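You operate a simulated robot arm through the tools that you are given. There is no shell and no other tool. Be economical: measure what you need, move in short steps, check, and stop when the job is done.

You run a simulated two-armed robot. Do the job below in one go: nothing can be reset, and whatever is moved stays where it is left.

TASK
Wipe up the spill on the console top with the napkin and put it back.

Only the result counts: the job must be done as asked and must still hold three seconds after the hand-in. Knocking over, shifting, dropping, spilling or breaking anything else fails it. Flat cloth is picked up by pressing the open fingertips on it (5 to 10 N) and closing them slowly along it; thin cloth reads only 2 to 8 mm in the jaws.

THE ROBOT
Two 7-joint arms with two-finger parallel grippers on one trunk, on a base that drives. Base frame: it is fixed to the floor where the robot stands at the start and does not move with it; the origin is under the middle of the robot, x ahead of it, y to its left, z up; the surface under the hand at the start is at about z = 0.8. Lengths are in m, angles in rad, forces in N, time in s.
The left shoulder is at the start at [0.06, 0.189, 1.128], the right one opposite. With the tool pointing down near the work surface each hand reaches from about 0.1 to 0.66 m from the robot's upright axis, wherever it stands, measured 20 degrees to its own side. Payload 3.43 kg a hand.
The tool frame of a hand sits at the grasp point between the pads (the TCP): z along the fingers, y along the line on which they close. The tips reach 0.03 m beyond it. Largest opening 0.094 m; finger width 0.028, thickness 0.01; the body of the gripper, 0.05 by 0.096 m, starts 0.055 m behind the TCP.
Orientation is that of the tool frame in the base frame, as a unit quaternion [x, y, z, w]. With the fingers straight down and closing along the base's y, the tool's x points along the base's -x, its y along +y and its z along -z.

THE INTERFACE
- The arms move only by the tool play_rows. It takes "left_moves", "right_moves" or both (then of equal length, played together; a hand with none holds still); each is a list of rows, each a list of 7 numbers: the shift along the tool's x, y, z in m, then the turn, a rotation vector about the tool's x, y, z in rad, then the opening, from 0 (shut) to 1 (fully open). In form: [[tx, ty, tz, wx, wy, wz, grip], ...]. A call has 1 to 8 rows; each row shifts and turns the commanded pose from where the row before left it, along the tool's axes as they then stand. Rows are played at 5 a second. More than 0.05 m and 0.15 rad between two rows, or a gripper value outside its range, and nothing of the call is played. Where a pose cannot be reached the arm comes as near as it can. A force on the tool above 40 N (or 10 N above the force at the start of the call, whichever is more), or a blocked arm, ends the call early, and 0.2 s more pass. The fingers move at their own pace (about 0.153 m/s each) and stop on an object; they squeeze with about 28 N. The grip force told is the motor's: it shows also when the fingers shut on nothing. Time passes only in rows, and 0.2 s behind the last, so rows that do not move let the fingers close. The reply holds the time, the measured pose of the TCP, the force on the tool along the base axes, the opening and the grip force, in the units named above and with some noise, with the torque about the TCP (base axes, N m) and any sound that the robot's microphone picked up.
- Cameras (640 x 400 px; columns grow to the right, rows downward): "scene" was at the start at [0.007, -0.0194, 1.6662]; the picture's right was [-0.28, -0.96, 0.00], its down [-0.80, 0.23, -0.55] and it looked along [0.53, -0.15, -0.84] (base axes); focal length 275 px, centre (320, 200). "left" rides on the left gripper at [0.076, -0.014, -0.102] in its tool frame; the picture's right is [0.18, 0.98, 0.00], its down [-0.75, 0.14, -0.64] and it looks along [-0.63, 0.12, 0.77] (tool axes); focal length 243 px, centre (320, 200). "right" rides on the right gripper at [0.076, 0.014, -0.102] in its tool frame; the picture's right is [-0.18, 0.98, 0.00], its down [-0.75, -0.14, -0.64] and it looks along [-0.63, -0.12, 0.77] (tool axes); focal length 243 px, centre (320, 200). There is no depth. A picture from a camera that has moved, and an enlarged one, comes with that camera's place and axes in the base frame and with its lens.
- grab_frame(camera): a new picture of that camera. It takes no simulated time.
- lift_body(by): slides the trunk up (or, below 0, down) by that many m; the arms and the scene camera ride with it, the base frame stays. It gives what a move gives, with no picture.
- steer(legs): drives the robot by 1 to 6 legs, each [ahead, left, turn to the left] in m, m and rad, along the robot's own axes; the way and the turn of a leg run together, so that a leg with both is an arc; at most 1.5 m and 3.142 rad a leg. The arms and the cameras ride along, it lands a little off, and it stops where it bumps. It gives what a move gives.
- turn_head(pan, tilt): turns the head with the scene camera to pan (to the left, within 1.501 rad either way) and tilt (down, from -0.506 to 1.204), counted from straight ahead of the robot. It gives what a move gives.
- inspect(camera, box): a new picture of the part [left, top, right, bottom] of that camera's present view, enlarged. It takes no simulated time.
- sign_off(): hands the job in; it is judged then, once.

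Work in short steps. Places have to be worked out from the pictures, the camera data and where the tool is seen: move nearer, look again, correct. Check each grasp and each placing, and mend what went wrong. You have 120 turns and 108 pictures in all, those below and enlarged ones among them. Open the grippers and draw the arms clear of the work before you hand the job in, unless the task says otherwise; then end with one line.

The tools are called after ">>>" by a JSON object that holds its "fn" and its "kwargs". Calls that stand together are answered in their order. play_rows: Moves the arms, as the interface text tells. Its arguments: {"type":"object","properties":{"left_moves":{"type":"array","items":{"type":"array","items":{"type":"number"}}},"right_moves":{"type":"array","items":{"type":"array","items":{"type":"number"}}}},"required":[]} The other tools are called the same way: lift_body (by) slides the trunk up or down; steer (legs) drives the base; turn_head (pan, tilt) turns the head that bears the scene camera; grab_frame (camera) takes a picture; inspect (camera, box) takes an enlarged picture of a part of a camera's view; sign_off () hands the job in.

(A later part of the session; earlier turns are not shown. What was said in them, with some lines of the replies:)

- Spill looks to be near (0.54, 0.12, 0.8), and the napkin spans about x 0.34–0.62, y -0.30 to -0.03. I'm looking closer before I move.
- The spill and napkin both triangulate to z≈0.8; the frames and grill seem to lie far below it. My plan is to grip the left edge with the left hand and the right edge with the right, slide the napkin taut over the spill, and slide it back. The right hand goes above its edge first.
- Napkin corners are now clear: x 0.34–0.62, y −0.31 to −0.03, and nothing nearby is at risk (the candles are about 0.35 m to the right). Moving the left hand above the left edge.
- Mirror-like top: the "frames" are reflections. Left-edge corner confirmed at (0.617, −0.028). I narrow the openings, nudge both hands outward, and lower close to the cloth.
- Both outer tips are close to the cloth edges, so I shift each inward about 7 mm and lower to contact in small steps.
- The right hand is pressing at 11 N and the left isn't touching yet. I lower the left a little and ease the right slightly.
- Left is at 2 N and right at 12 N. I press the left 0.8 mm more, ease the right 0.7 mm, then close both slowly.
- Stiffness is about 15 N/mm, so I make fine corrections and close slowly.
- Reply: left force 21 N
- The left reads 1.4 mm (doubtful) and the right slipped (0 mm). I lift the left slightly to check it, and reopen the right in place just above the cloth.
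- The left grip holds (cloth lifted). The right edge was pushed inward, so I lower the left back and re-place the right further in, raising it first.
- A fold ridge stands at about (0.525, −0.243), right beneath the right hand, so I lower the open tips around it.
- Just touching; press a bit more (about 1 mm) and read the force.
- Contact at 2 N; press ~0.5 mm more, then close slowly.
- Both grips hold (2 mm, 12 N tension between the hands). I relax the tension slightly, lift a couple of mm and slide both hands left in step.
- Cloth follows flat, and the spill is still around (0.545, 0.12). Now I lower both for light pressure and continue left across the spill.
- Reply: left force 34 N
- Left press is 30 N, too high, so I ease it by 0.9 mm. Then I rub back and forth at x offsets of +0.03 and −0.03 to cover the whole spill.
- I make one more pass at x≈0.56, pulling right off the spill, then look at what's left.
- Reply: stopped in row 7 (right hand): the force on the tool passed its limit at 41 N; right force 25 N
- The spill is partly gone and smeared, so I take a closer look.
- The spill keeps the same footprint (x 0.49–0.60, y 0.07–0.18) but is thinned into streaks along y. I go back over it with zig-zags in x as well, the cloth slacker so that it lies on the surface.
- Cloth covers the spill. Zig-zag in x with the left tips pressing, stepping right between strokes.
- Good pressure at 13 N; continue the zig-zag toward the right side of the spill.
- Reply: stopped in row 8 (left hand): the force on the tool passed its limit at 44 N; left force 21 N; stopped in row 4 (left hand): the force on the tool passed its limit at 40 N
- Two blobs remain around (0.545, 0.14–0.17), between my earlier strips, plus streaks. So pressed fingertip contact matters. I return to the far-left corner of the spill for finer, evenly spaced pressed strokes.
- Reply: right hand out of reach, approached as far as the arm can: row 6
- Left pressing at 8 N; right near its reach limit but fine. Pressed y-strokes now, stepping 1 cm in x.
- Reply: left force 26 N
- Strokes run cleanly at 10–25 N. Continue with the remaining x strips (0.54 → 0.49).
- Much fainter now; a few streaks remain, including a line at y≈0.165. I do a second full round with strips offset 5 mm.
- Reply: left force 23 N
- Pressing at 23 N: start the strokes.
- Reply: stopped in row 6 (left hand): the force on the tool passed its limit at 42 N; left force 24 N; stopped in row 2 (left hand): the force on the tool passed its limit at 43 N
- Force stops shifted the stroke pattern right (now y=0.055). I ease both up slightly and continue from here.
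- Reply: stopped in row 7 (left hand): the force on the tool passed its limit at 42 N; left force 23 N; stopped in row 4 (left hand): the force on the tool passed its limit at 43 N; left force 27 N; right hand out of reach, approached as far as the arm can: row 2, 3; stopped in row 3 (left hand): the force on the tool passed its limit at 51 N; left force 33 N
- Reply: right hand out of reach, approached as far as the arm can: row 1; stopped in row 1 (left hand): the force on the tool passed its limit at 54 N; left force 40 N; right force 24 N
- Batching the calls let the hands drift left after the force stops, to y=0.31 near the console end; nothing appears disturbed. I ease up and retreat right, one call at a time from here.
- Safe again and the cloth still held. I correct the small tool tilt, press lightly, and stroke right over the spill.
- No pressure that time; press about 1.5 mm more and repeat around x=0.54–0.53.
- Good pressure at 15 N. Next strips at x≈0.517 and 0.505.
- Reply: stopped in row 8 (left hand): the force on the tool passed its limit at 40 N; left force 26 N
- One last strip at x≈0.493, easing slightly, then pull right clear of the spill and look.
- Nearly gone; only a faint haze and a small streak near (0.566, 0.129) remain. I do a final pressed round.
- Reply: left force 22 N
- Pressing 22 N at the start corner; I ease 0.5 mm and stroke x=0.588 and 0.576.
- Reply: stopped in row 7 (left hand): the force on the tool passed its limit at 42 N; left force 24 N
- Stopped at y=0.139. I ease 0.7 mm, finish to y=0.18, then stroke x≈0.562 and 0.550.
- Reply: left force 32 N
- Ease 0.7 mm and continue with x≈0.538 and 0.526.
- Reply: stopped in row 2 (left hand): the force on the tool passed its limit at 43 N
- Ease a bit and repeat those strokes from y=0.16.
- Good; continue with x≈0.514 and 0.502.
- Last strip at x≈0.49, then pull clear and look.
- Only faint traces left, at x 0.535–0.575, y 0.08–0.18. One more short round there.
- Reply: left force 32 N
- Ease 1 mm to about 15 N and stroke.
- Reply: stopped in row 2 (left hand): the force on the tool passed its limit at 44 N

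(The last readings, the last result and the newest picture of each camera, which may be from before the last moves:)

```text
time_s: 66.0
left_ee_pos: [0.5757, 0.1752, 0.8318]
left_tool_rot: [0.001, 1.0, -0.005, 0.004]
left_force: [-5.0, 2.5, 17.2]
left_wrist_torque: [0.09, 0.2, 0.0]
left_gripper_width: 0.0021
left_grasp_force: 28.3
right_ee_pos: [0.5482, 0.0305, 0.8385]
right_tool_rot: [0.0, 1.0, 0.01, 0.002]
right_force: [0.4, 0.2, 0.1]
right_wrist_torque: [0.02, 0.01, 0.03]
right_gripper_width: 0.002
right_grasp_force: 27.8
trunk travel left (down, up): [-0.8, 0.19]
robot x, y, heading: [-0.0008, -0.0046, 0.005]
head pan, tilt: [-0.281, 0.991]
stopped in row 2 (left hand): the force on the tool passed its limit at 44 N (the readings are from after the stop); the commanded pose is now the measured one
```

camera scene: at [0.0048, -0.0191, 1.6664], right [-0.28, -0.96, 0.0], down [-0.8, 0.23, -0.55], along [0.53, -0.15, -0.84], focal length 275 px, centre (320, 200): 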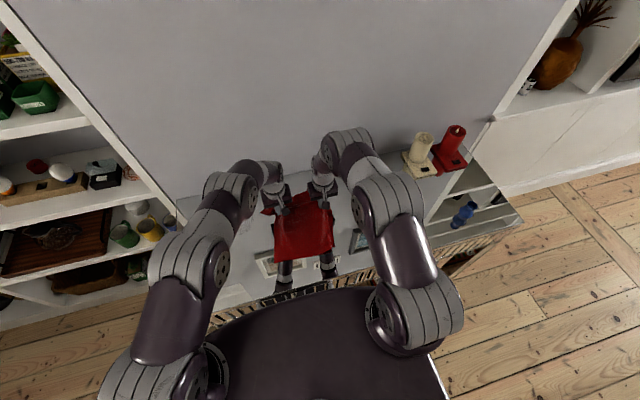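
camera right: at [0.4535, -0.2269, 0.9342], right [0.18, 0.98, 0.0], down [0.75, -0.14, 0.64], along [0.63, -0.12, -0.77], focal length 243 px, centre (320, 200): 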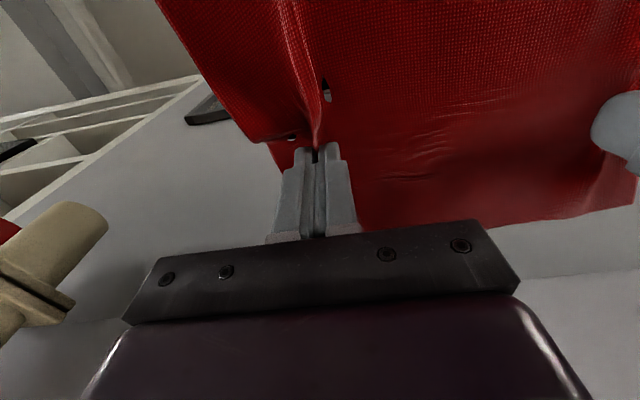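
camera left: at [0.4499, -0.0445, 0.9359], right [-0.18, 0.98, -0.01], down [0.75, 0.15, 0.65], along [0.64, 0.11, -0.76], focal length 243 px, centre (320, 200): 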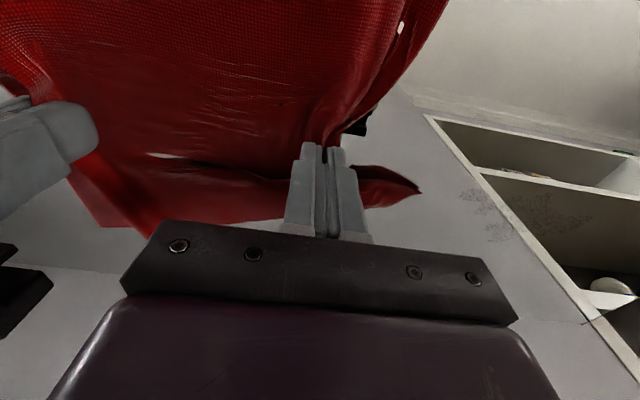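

Peak was above the limit; ease 0.6 mm more and repeat.

>>> {"fn": "play_rows", "kwargs": {"left_moves": [[0, 0, -0.0006, 0, 0, 0, 0], [0, -0.035, 0, 0, 0, 0, 0], [0, -0.035, 0, 0, 0, 0, 0], [0, -0.035, 0, 0, 0, 0, 0], [0.013, 0.01, 0, 0, 0, 0, 0], [0, 0.035, 0, 0, 0, 0, 0], [0, 0.04, 0, 0, 0, 0, 0], [0, 0.03, 0, 0, 0, 0, 0]], "right_moves": [[0, 0, 0, 0, 0, 0, 0], [0, -0.035, 0, 0, 0, 0, 0], [0, -0.035, 0, 0, 0, 0, 0], [0, -0.035, 0, 0, 0, 0, 0], [0.013, 0.01, 0, 0, 0, 0, 0], [0, 0.035, 0, 0, 0, 0, 0], [0, 0.04, 0, 0, 0, 0, 0], [0, 0.03, 0, 0, 0, 0, 0]]}}

```text
time_s: 67.8
left_ee_pos: [0.5607, 0.1871, 0.8326]
left_tool_rot: [0.001, 1.0, -0.005, 0.004]
left_force: [-1.2, -5.0, 15.8]
left_wrist_torque: [-0.19, 0.02, 0.03]
left_gripper_width: 0.0018
left_grasp_force: 28.0
right_ee_pos: [0.5365, 0.0441, 0.8407]
right_tool_rot: [0.001, 1.0, 0.009, 0.003]
right_force: [-0.1, -0.4, 0.1]
right_wrist_torque: [-0.02, -0.05, 0.02]
right_gripper_width: 0.0019
right_grasp_force: 28.0
trunk travel left (down, up): [-0.8, 0.19]
robot x, y, heading: [0.0008, -0.0037, 0.004]
head pan, tilt: [-0.281, 0.991]
```

Good at 16 N; now x≈0.548 and 0.536.

>>> {"fn": "play_rows", "kwargs": {"left_moves": [[0.012, 0, 0, 0, 0, 0, 0], [0, -0.04, 0, 0, 0, 0, 0], [0, -0.04, 0, 0, 0, 0, 0], [0, -0.04, 0, 0, 0, 0, 0], [0.012, 0, 0, 0, 0, 0, 0], [0, 0.04, 0, 0, 0, 0, 0], [0, 0.04, 0, 0, 0, 0, 0], [0, 0.03, 0, 0, 0, 0, 0]], "right_moves": [[0.01, 0, 0, 0, 0, 0, 0], [0, -0.04, 0, 0, 0, 0, 0], [0, -0.04, 0, 0, 0, 0, 0], [0, -0.04, 0, 0, 0, 0, 0], [0.01, 0, 0, 0, 0, 0, 0], [0, 0.04, 0, 0, 0, 0, 0], [0, 0.04, 0, 0, 0, 0, 0], [0, 0.03, 0, 0, 0, 0, 0]]}}

```text
time_s: 69.6
left_ee_pos: [0.539, 0.1757, 0.8314]
left_tool_rot: [0.001, 1.0, -0.006, 0.005]
left_force: [2.0, -7.2, 24.5]
left_wrist_torque: [-0.22, 0.06, 0.04]
left_gripper_width: 0.0015
left_grasp_force: 28.2
right_ee_pos: [0.515, 0.0294, 0.8414]
right_tool_rot: [0.001, 1.0, 0.009, 0.002]
right_force: [0.5, 1.2, -0.7]
right_wrist_torque: [-0.03, 0.0, 0.03]
right_gripper_width: 0.0021
right_grasp_force: 27.8
trunk travel left (down, up): [-0.8, 0.19]
robot x, y, heading: [0.0017, 0.0006, -0.003]
head pan, tilt: [-0.281, 0.991]
```

Two more strokes at x≈0.527, then pull clear and look.

>>> {"fn": "play_rows", "kwargs": {"left_moves": [[0.012, 0, -0.0006, 0, 0, 0, 0], [0, -0.04, 0, 0, 0, 0, 0], [0, -0.04, 0, 0, 0, 0, 0], [0, -0.04, 0, 0, 0, 0, 0], [0, -0.04, -0.002, 0, 0, 0, 0], [0, -0.04, 0, 0, 0, 0, 0]], "right_moves": [[0.01, 0, 0, 0, 0, 0, 0], [0, -0.04, 0, 0, 0, 0, 0], [0, -0.04, 0, 0, 0, 0, 0], [0, -0.04, 0, 0, 0, 0, 0], [-0.01, -0.04, 0, 0, 0, 0, 0], [-0.01, -0.04, 0, 0, 0, 0, 0]]}}

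>>> {"fn": "inspect", "kwargs": {"camera": "left", "box": [320, 60, 620, 260]}}

>>> {"fn": "grab_frame", "kwargs": {"camera": "scene"}}

```text
time_s: 71.0
left_ee_pos: [0.5236, -0.0257, 0.8323]
left_tool_rot: [0.002, 1.0, -0.004, 0.001]
left_force: [-0.3, 1.1, 0.4]
left_wrist_torque: [0.03, 0.0, -0.01]
left_gripper_width: 0.0017
left_grasp_force: 28.5
right_ee_pos: [0.5249, -0.1707, 0.8347]
right_tool_rot: [0.001, 1.0, 0.009, 0.001]
right_force: [-0.1, -0.2, -0.5]
right_wrist_torque: [-0.01, 0.0, 0.04]
right_gripper_width: 0.002
right_grasp_force: 27.8
trunk travel left (down, up): [-0.8, 0.19]
robot x, y, heading: [-0.0007, -0.001, -0.002]
head pan, tilt: [-0.281, 0.991]
```

```text
2.00 times, centred on (470, 160) of left
camera zoom: at [0.4473, -0.0394, 0.9348], right [-0.18, 0.98, -0.01], down [0.75, 0.15, 0.64], along [0.63, 0.11, -0.77], focal length 485 px, centre (20, 280)
```

zoom: 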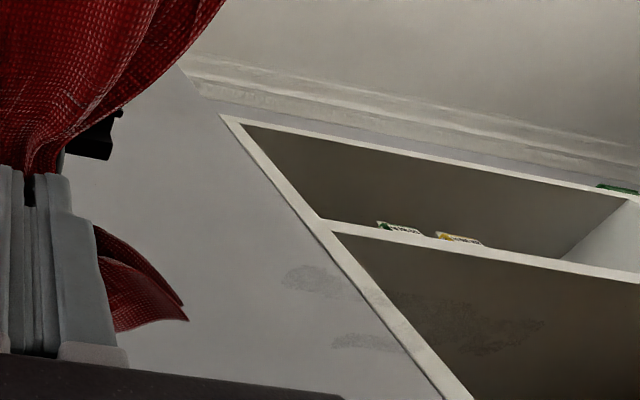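

```text
66 pictures are left
camera scene: at [0.0077, -0.0225, 1.6658], right [-0.28, -0.96, 0.0], down [-0.8, 0.23, -0.55], along [0.53, -0.15, -0.84], focal length 275 px, centre (320, 200)
```

scene: 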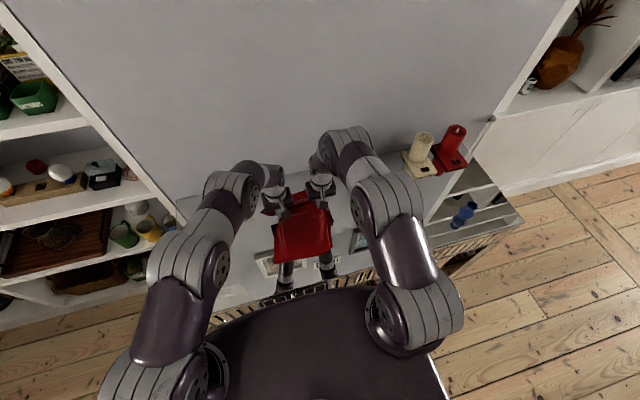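

Traces at about (0.54, 0.08), (0.565, 0.125) and (0.545, 0.16) persist. I finish them with pressed strokes along x, starting at y≈0.085.

>>> {"fn": "play_rows", "kwargs": {"left_moves": [[0, 0.035, 0, 0, 0, 0, 0], [0, 0.035, 0, 0, 0, 0, 0], [0, 0.035, 0, 0, 0, 0, 0], [0, 0, 0.0012, 0, 0, 0, 0], [0, 0, 0.0005, 0, 0, 0, 0]], "right_moves": [[0, 0.035, 0, 0, 0, 0, 0], [0, 0.035, 0, 0, 0, 0, 0], [0, 0.035, 0, 0, 0, 0, 0], [0, 0, 0, 0, 0, 0, 0], [0, 0, 0, 0, 0, 0, 0]]}}

```text
time_s: 72.2
left_ee_pos: [0.5278, 0.0805, 0.8324]
left_tool_rot: [0.001, 1.0, -0.006, 0.004]
left_force: [3.5, -1.9, 12.9]
left_wrist_torque: [-0.08, -0.02, 0.02]
left_gripper_width: 0.0017
left_grasp_force: 28.1
right_ee_pos: [0.5243, -0.0626, 0.8377]
right_tool_rot: [0.0, 1.0, 0.008, 0.002]
right_force: [0.1, -0.1, 0.2]
right_wrist_torque: [0.0, 0.01, 0.02]
right_gripper_width: 0.0018
right_grasp_force: 28.0
trunk travel left (down, up): [-0.8, 0.19]
robot x, y, heading: [0.0027, -0.0005, -0.002]
head pan, tilt: [-0.281, 0.991]
```

13 N: stroke in x at y≈0.08 and 0.10.

>>> {"fn": "play_rows", "kwargs": {"left_moves": [[-0.03, 0, 0, 0, 0, 0, 0], [-0.03, 0, 0, 0, 0, 0, 0], [0, 0.015, 0, 0, 0, 0, 0], [0.04, 0, 0, 0, 0, 0, 0], [0.04, 0, 0, 0, 0, 0, 0], [0, 0.015, 0, 0, 0, 0, 0], [-0.04, 0, 0, 0, 0, 0, 0], [-0.04, 0, 0, 0, 0, 0, 0]], "right_moves": [[-0.025, 0, 0, 0, 0, 0, 0], [-0.025, 0, 0, 0, 0, 0, 0], [0, 0.015, 0, 0, 0, 0, 0], [0.035, 0, 0, 0, 0, 0, 0], [0.035, 0, 0, 0, 0, 0, 0], [0, 0.015, 0, 0, 0, 0, 0], [-0.035, 0, 0, 0, 0, 0, 0], [-0.035, 0, 0, 0, 0, 0, 0]]}}

```text
time_s: 74.0
left_ee_pos: [0.5905, 0.1107, 0.8331]
left_tool_rot: [0.001, 1.0, -0.006, 0.001]
left_force: [0.2, -0.8, 1.6]
left_wrist_torque: [-0.02, 0.01, 0.0]
left_gripper_width: 0.0017
left_grasp_force: 28.3
right_ee_pos: [0.5777, -0.0335, 0.8376]
right_tool_rot: [0.0, 1.0, 0.008, 0.001]
right_force: [1.4, -0.2, 0.3]
right_wrist_torque: [0.0, -0.02, -0.05]
right_gripper_width: 0.0019
right_grasp_force: 27.7
trunk travel left (down, up): [-0.8, 0.19]
robot x, y, heading: [0.0018, 0.0019, -0.004]
head pan, tilt: [-0.281, 0.991]
```

Force fell to about 2 N at far x; press 0.8 mm more and continue at y≈0.125–0.14.

>>> {"fn": "play_rows", "kwargs": {"left_moves": [[0, 0.015, 0.0008, 0, 0, 0, 0], [0.04, 0, 0, 0, 0, 0, 0], [0.04, 0, 0, 0, 0, 0, 0], [0, 0.015, 0, 0, 0, 0, 0], [-0.04, 0, 0, 0, 0, 0, 0], [-0.04, 0, 0, 0, 0, 0, 0], [0, 0.015, 0, 0, 0, 0, 0]], "right_moves": [[0, 0.015, 0, 0, 0, 0, 0], [0.035, 0, 0, 0, 0, 0, 0], [0.035, 0, 0, 0, 0, 0, 0], [0, 0.015, 0, 0, 0, 0, 0], [-0.03, 0, 0, 0, 0, 0, 0], [-0.03, 0, 0, 0, 0, 0, 0], [0, 0.01, 0, 0, 0, 0, 0]]}}

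```text
time_s: 75.6
left_ee_pos: [0.584, 0.1594, 0.8334]
left_tool_rot: [0.001, 1.0, -0.007, 0.003]
left_force: [0.3, -0.9, 0.6]
left_wrist_torque: [-0.01, -0.05, 0.03]
left_gripper_width: 0.0016
left_grasp_force: 28.1
right_ee_pos: [0.5625, 0.0058, 0.841]
right_tool_rot: [0.002, 1.0, 0.009, 0.002]
right_force: [0.2, 0.6, 0.1]
right_wrist_torque: [-0.02, -0.02, -0.01]
right_gripper_width: 0.0024
right_grasp_force: 28.3
trunk travel left (down, up): [-0.8, 0.19]
robot x, y, heading: [0.0019, -0.0004, -0.002]
head pan, tilt: [-0.281, 0.991]
```

Again light; press 1.2 mm more and stroke in x at y≈0.16 and 0.145, then 0.13.

>>> {"fn": "play_rows", "kwargs": {"left_moves": [[0, 0, 0.0013, 0, 0, 0, 0], [0.035, 0, 0, 0, 0, 0, 0], [0.03, 0, 0, 0, 0, 0, 0], [0, -0.015, 0, 0, 0, 0, 0], [-0.035, 0, 0, 0, 0, 0, 0], [-0.03, 0, 0, 0, 0, 0, 0], [0, -0.015, 0, 0, 0, 0, 0], [0.035, 0, 0, 0, 0, 0, 0]], "right_moves": [[0, 0, 0, 0, 0, 0, 0], [0.035, 0, 0, 0, 0, 0, 0], [0.03, 0, 0, 0, 0, 0, 0], [0, -0.015, 0, 0, 0, 0, 0], [-0.035, 0, 0, 0, 0, 0, 0], [-0.03, 0, 0, 0, 0, 0, 0], [0, -0.015, 0, 0, 0, 0, 0], [0.035, 0, 0, 0, 0, 0, 0]]}}

```text
time_s: 77.4
left_ee_pos: [0.5519, 0.1255, 0.8322]
left_tool_rot: [0.002, 1.0, -0.007, 0.006]
left_force: [8.8, -3.3, 30.1]
left_wrist_torque: [-0.08, -0.19, 0.01]
left_gripper_width: 0.0017
left_grasp_force: 27.9
right_ee_pos: [0.5268, -0.0256, 0.8387]
right_tool_rot: [0.001, 1.0, 0.009, 0.004]
right_force: [-0.1, 0.2, 0.3]
right_wrist_torque: [0.03, -0.03, 0.0]
right_gripper_width: 0.0022
right_grasp_force: 28.0
trunk travel left (down, up): [-0.8, 0.19]
robot x, y, heading: [0.0039, 0.0024, 0.004]
head pan, tilt: [-0.281, 0.991]
```

Firm now (30 N). I ease 0.5 mm, stroke down through y≈0.08 at x≈0.55, pull clear and look.

>>> {"fn": "play_rows", "kwargs": {"left_moves": [[0.02, -0.02, -0.0005, 0, 0, 0, 0], [-0.03, -0.01, 0, 0, 0, 0, 0], [0.02, -0.015, 0, 0, 0, 0, 0], [0, -0.04, 0, 0, 0, 0, 0], [0, -0.04, -0.002, 0, 0, 0, 0], [0, -0.035, 0, 0, 0, 0, 0]], "right_moves": [[0.02, -0.02, 0, 0, 0, 0, 0], [-0.03, -0.01, 0, 0, 0, 0, 0], [0.02, -0.015, 0, 0, 0, 0, 0], [-0.01, -0.04, 0, 0, 0, 0, 0], [0, -0.04, 0, 0, 0, 0, 0], [0, -0.035, 0, 0, 0, 0, 0]]}}

>>> {"fn": "inspect", "kwargs": {"camera": "left", "box": [320, 60, 620, 260]}}

```text
time_s: 78.8
left_ee_pos: [0.5396, -0.0352, 0.8324]
left_tool_rot: [0.0, 1.0, -0.006, 0.002]
left_force: [-1.4, 5.0, 18.5]
left_wrist_torque: [0.16, 0.07, -0.02]
left_gripper_width: 0.0016
left_grasp_force: 28.1
right_ee_pos: [0.5289, -0.184, 0.8397]
right_tool_rot: [0.0, 1.0, 0.009, 0.002]
right_force: [0.0, -1.5, -0.4]
right_wrist_torque: [0.01, -0.01, 0.02]
right_gripper_width: 0.0022
right_grasp_force: 27.8
trunk travel left (down, up): [-0.8, 0.19]
robot x, y, heading: [0.0002, -0.0027, -0.001]
head pan, tilt: [-0.281, 0.991]
```

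```text
2.00 times, centred on (470, 160) of left
camera zoom: at [0.4628, -0.049, 0.9335], right [-0.18, 0.98, -0.01], down [0.75, 0.15, 0.64], along [0.63, 0.11, -0.77], focal length 485 px, centre (20, 280)
```

zoom: 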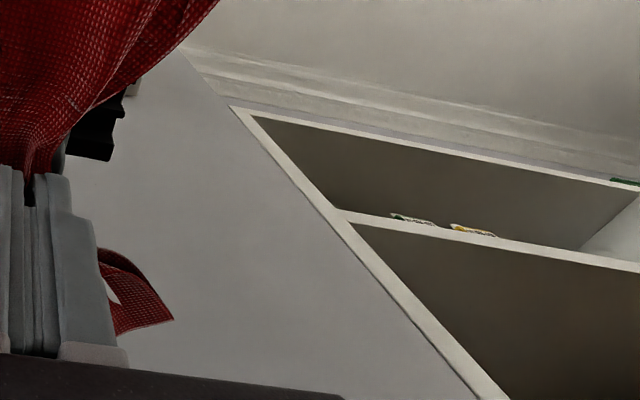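

Spill is gone. Now I bring the napkin back: left to about (0.53, −0.08), right to about (0.53, −0.245), stretching it out gently.

>>> {"fn": "play_rows", "kwargs": {"left_moves": [[0.003, -0.02, -0.003, 0, 0, 0, 0], [0.003, -0.024, 0, 0, 0, 0, 0], [0, 0, 0, 0, 0, 0, 0], [0, 0, 0, 0, 0, 0, 0]], "right_moves": [[0, -0.03, 0, 0, 0, 0, 0], [0, -0.025, 0.004, 0, 0, 0, 0], [0, -0.005, 0, 0, 0, 0, 0], [0, 0, 0, 0, 0, 0, 0]]}}

>>> {"fn": "inspect", "kwargs": {"camera": "scene", "box": [210, 150, 410, 290]}}

>>> {"fn": "grab_frame", "kwargs": {"camera": "right"}}

>>> {"fn": "grab_frame", "kwargs": {"camera": "left"}}

```text
time_s: 79.8
left_ee_pos: [0.535, -0.0797, 0.8356]
left_tool_rot: [0.001, 1.0, -0.007, 0.003]
left_force: [-0.3, -9.6, 0.3]
left_wrist_torque: [-0.32, -0.02, 0.01]
left_gripper_width: 0.0013
left_grasp_force: 28.1
right_ee_pos: [0.5309, -0.2424, 0.8313]
right_tool_rot: [-0.001, 1.0, 0.008, 0.003]
right_force: [0.4, 12.2, 15.1]
right_wrist_torque: [0.38, -0.06, 0.09]
right_gripper_width: 0.0021
right_grasp_force: 28.0
trunk travel left (down, up): [-0.8, 0.19]
robot x, y, heading: [-0.0022, 0.0001, -0.002]
head pan, tilt: [-0.281, 0.991]
```

```text
2.86 times, centred on (310, 220) of scene
camera zoom: at [0.0051, -0.0189, 1.6664], right [-0.28, -0.96, 0.0], down [-0.8, 0.23, -0.55], along [0.53, -0.15, -0.84], focal length 786 px, centre (349, 143)
```

zoom: 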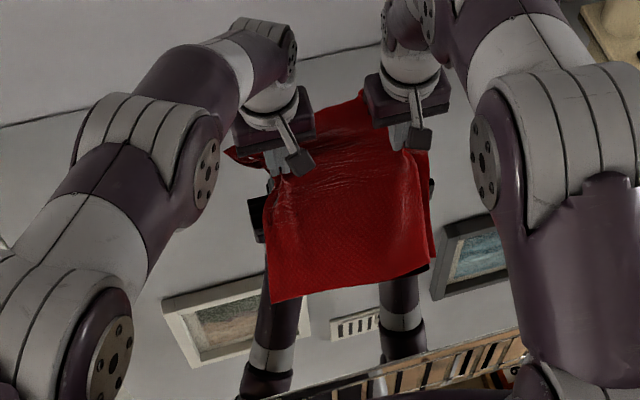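

```text
63 pictures are left
camera right: at [0.4535, -0.2293, 0.9343], right [0.18, 0.98, 0.02], down [0.75, -0.15, 0.64], along [0.64, -0.11, -0.76], focal length 243 px, centre (320, 200)
```

right: 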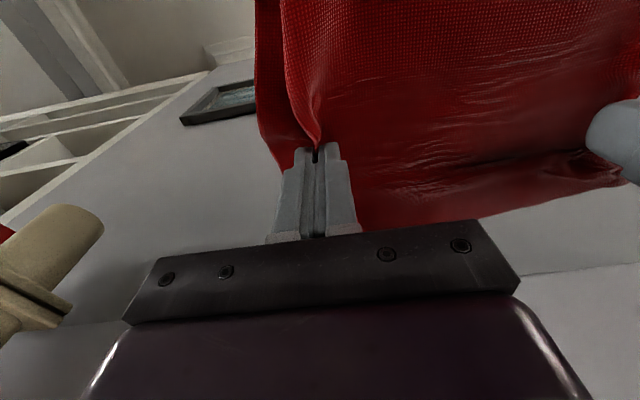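

```text
62 pictures are left
camera left: at [0.4576, -0.093, 0.9378], right [-0.18, 0.98, -0.01], down [0.75, 0.15, 0.64], along [0.64, 0.11, -0.76], focal length 243 px, centre (320, 200)
```

left: 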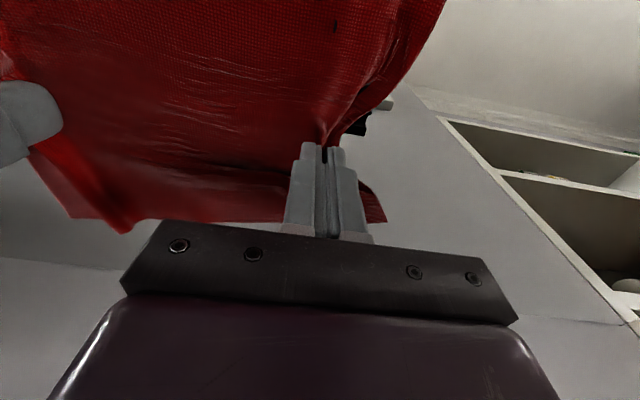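

The napkin now spans about x 0.36–0.63, y −0.26 to −0.03, with its right edge tucked in. I shift both hands −0.025 in y and −0.012 in x so its centre matches the original (0.48, −0.17), then release.

>>> {"fn": "play_rows", "kwargs": {"left_moves": [[0, 0, 0.001, 0, 0, 0, 0], [0.006, -0.012, 0, 0, 0, 0, 0], [0.006, -0.013, 0, 0, 0, 0, 0], [0, 0, 0.001, 0, 0, 0, 0], [0, 0, 0, 0, 0, 0, 0.12], [0, 0, 0, 0, 0, 0, 0.12], [0, 0, -0.01, 0, 0, 0, 0.12], [0, 0, -0.04, 0, 0, 0, 0.12]], "right_moves": [[0, 0, -0.001, 0, 0, 0, 0], [0.006, -0.012, 0, 0, 0, 0, 0], [0.006, -0.018, 0, 0, 0, 0, 0], [0, 0, 0, 0, 0, 0, 0], [0, 0, 0, 0, 0, 0, 0.12], [0, 0, 0, 0, 0, 0, 0.12], [0, 0, -0.01, 0, 0, 0, 0.12], [0, 0, -0.04, 0, 0, 0, 0.12]]}}

>>> {"fn": "inspect", "kwargs": {"camera": "scene", "box": [210, 150, 410, 290]}}

>>> {"fn": "grab_frame", "kwargs": {"camera": "right"}}

>>> {"fn": "grab_frame", "kwargs": {"camera": "left"}}

```text
time_s: 81.6
left_ee_pos: [0.5175, -0.104, 0.8865]
left_tool_rot: [0.001, 1.0, -0.005, 0.003]
left_force: [0.3, 0.2, 0.7]
left_wrist_torque: [-0.03, -0.01, 0.01]
left_gripper_width: 0.0113
left_grasp_force: 0.1
right_ee_pos: [0.5178, -0.2724, 0.8831]
right_tool_rot: [0.0, 1.0, 0.009, 0.001]
right_force: [-0.2, -0.8, -0.7]
right_wrist_torque: [0.02, -0.05, -0.01]
right_gripper_width: 0.0109
right_grasp_force: 0.1
trunk travel left (down, up): [-0.8, 0.19]
robot x, y, heading: [-0.0003, -0.0004, -0.006]
head pan, tilt: [-0.281, 0.991]
```

```text
2.86 times, centred on (310, 220) of scene
camera zoom: at [0.004, -0.019, 1.6661], right [-0.28, -0.96, 0.0], down [-0.8, 0.23, -0.55], along [0.53, -0.15, -0.84], focal length 786 px, centre (349, 143)
```

zoom: 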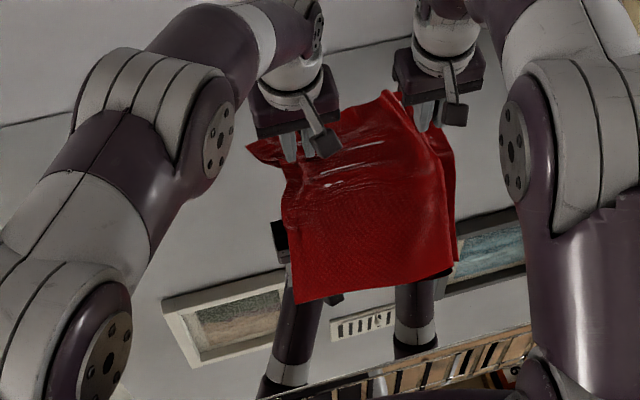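

```text
60 pictures are left
camera right: at [0.4402, -0.2601, 0.9854], right [0.18, 0.98, 0.02], down [0.75, -0.15, 0.64], along [0.63, -0.11, -0.77], focal length 243 px, centre (320, 200)
```

right: 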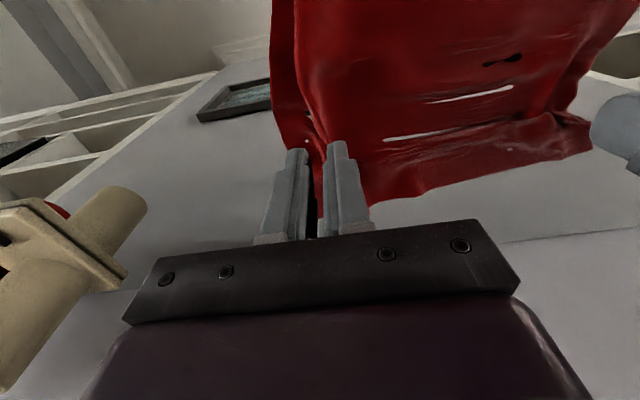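

```text
59 pictures are left
camera left: at [0.4407, -0.1183, 0.9884], right [-0.18, 0.98, -0.01], down [0.75, 0.15, 0.64], along [0.64, 0.11, -0.76], focal length 243 px, centre (320, 200)
```

left: 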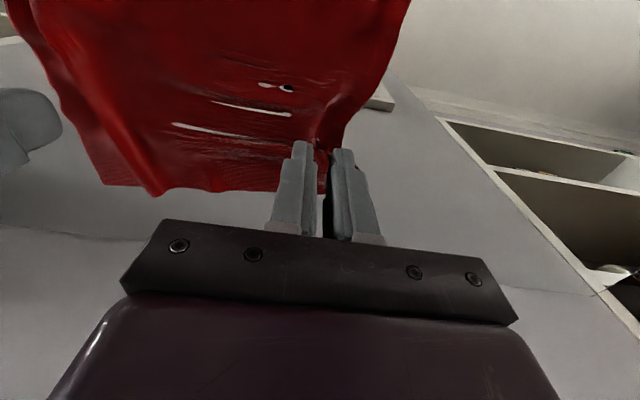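

Released. I raise both hands further and apart to see the whole napkin.

>>> {"fn": "play_rows", "kwargs": {"left_moves": [[0, 0.02, -0.04, 0, 0, 0, 0.12], [0, 0.03, -0.035, 0, 0, 0, 0.12], [0, 0.03, -0.035, 0, 0, 0, 0.12], [0, 0.04, -0.02, 0, 0, 0, 0.12], [0, 0.045, 0, 0, 0, 0, 0.12]], "right_moves": [[0, 0, -0.045, 0, 0, 0, 0.12], [0, 0, -0.045, 0, 0, 0, 0.12], [0, -0.03, -0.03, 0, 0, 0, 0.12], [0, -0.03, 0, 0, 0, 0, 0.12], [0, -0.02, 0, 0, 0, 0, 0.12]]}}

>>> {"fn": "inspect", "kwargs": {"camera": "scene", "box": [210, 150, 410, 290]}}

>>> {"fn": "grab_frame", "kwargs": {"camera": "right"}}

>>> {"fn": "grab_frame", "kwargs": {"camera": "left"}}

```text
time_s: 82.8
left_ee_pos: [0.5219, 0.0668, 1.0148]
left_tool_rot: [0.001, 1.0, -0.006, 0.002]
left_force: [-0.2, 0.5, -0.4]
left_wrist_torque: [-0.03, -0.04, 0.0]
left_gripper_width: 0.0113
left_grasp_force: 0.0
right_ee_pos: [0.5184, -0.3556, 0.9987]
right_tool_rot: [0.001, 1.0, 0.008, 0.001]
right_force: [-0.2, 0.6, -0.2]
right_wrist_torque: [0.02, 0.0, 0.01]
right_gripper_width: 0.0111
right_grasp_force: 0.1
trunk travel left (down, up): [-0.8, 0.19]
robot x, y, heading: [-0.0013, -0.0042, -0.004]
head pan, tilt: [-0.281, 0.991]
```

```text
2.86 times, centred on (310, 220) of scene
camera zoom: at [0.0077, -0.0181, 1.6663], right [-0.28, -0.96, 0.0], down [-0.8, 0.23, -0.55], along [0.53, -0.15, -0.84], focal length 786 px, centre (349, 143)
```

zoom: 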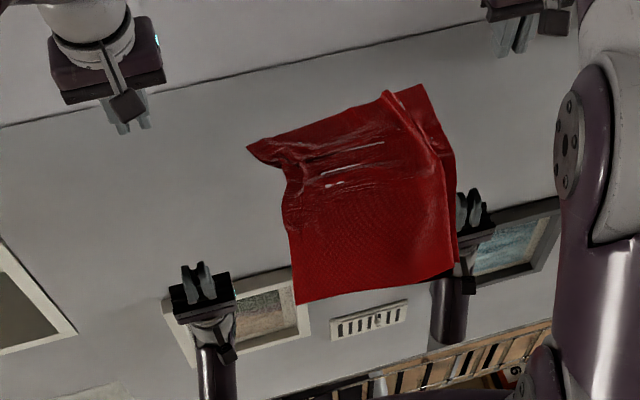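

```text
57 pictures are left
camera right: at [0.4404, -0.3438, 1.1025], right [0.18, 0.98, 0.02], down [0.75, -0.15, 0.64], along [0.63, -0.11, -0.77], focal length 243 px, centre (320, 200)
```

right: 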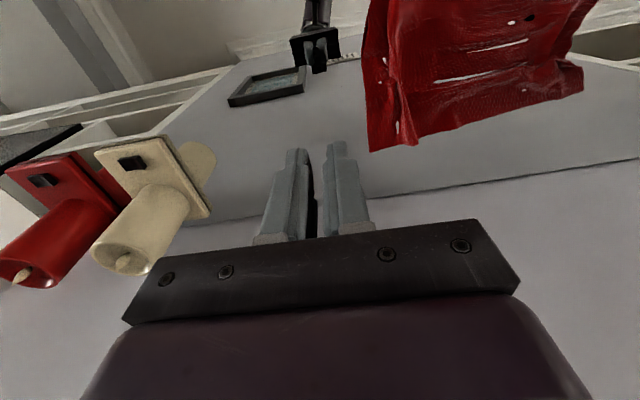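

```text
56 pictures are left
camera left: at [0.4439, 0.053, 1.1163], right [-0.18, 0.98, -0.01], down [0.75, 0.15, 0.64], along [0.63, 0.11, -0.77], focal length 243 px, centre (320, 200)
```

left: 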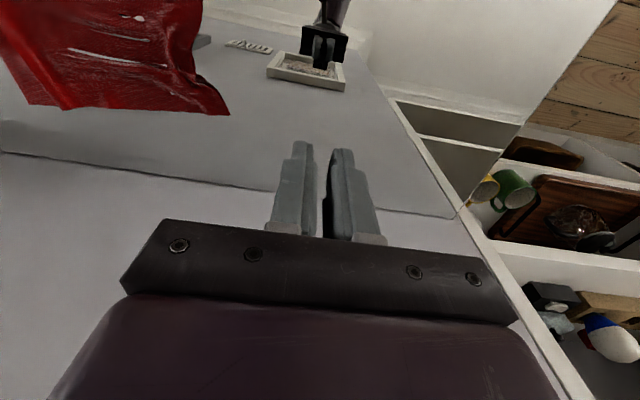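

The napkin's corners average about (0.477, −0.161), matching the original centre (0.48, −0.17), and it lies fairly flat. I open the grippers, pull the arms back and check the spill spot.

>>> {"fn": "play_rows", "kwargs": {"left_moves": [[0.03, 0.02, -0.02, 0, 0, 0, 1], [0.04, 0.02, -0.02, 0, 0, 0, 1], [0.04, 0.02, -0.01, 0, 0, 0, 1], [0, 0, 0, 0, 0, 0, 1]], "right_moves": [[0.03, 0, -0.03, 0, 0, 0, 1], [0.04, 0, -0.02, 0, 0, 0, 1], [0.04, 0, -0.01, 0, 0, 0, 1], [0, 0, 0, 0, 0, 0, 1]]}}

>>> {"fn": "inspect", "kwargs": {"camera": "scene", "box": [170, 150, 410, 300]}}

>>> {"fn": "grab_frame", "kwargs": {"camera": "left"}}

```text
time_s: 83.8
left_ee_pos: [0.4153, 0.128, 1.0631]
left_tool_rot: [0.001, 1.0, -0.006, 0.002]
left_force: [-0.8, -0.3, 0.7]
left_wrist_torque: [0.0, -0.02, 0.0]
left_gripper_width: 0.094
left_grasp_force: 0.0
right_ee_pos: [0.4087, -0.3579, 1.0561]
right_tool_rot: [0.0, 1.0, 0.009, 0.001]
right_force: [0.5, 0.7, 0.3]
right_wrist_torque: [-0.02, 0.01, 0.02]
right_gripper_width: 0.0939
right_grasp_force: 0.1
trunk travel left (down, up): [-0.8, 0.19]
robot x, y, heading: [-0.001, -0.0004, 0.0]
head pan, tilt: [-0.281, 0.991]
```

```text
2.67 times, centred on (290, 225) of scene
camera zoom: at [0.0091, -0.0199, 1.6662], right [-0.28, -0.96, 0.0], down [-0.8, 0.23, -0.55], along [0.52, -0.15, -0.84], focal length 734 px, centre (400, 133)
```

zoom: 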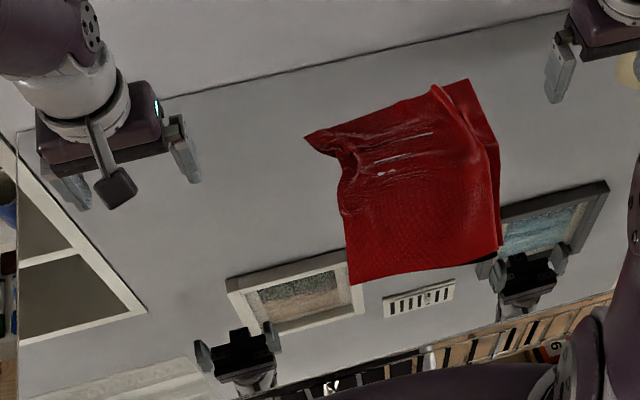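

```text
54 pictures are left
camera left: at [0.3382, 0.1134, 1.1646], right [-0.18, 0.98, -0.01], down [0.75, 0.15, 0.64], along [0.63, 0.11, -0.77], focal length 243 px, centre (320, 200)
```

left: 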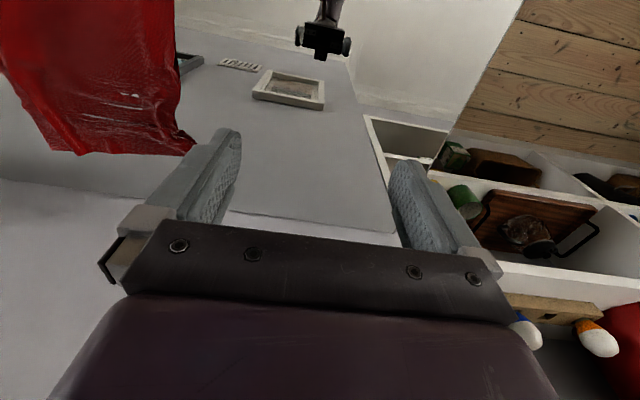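

The top is clean, the napkin is back in place, and the arms are open and clear. Handing in.

>>> {"fn": "sign_off", "kwargs": {}}

```text
The job is handed in.
```

I wiped the spill off the console top and put the napkin back; it is slightly creased, with its right edge folded in, and its centre is within about 1 cm of where it started.
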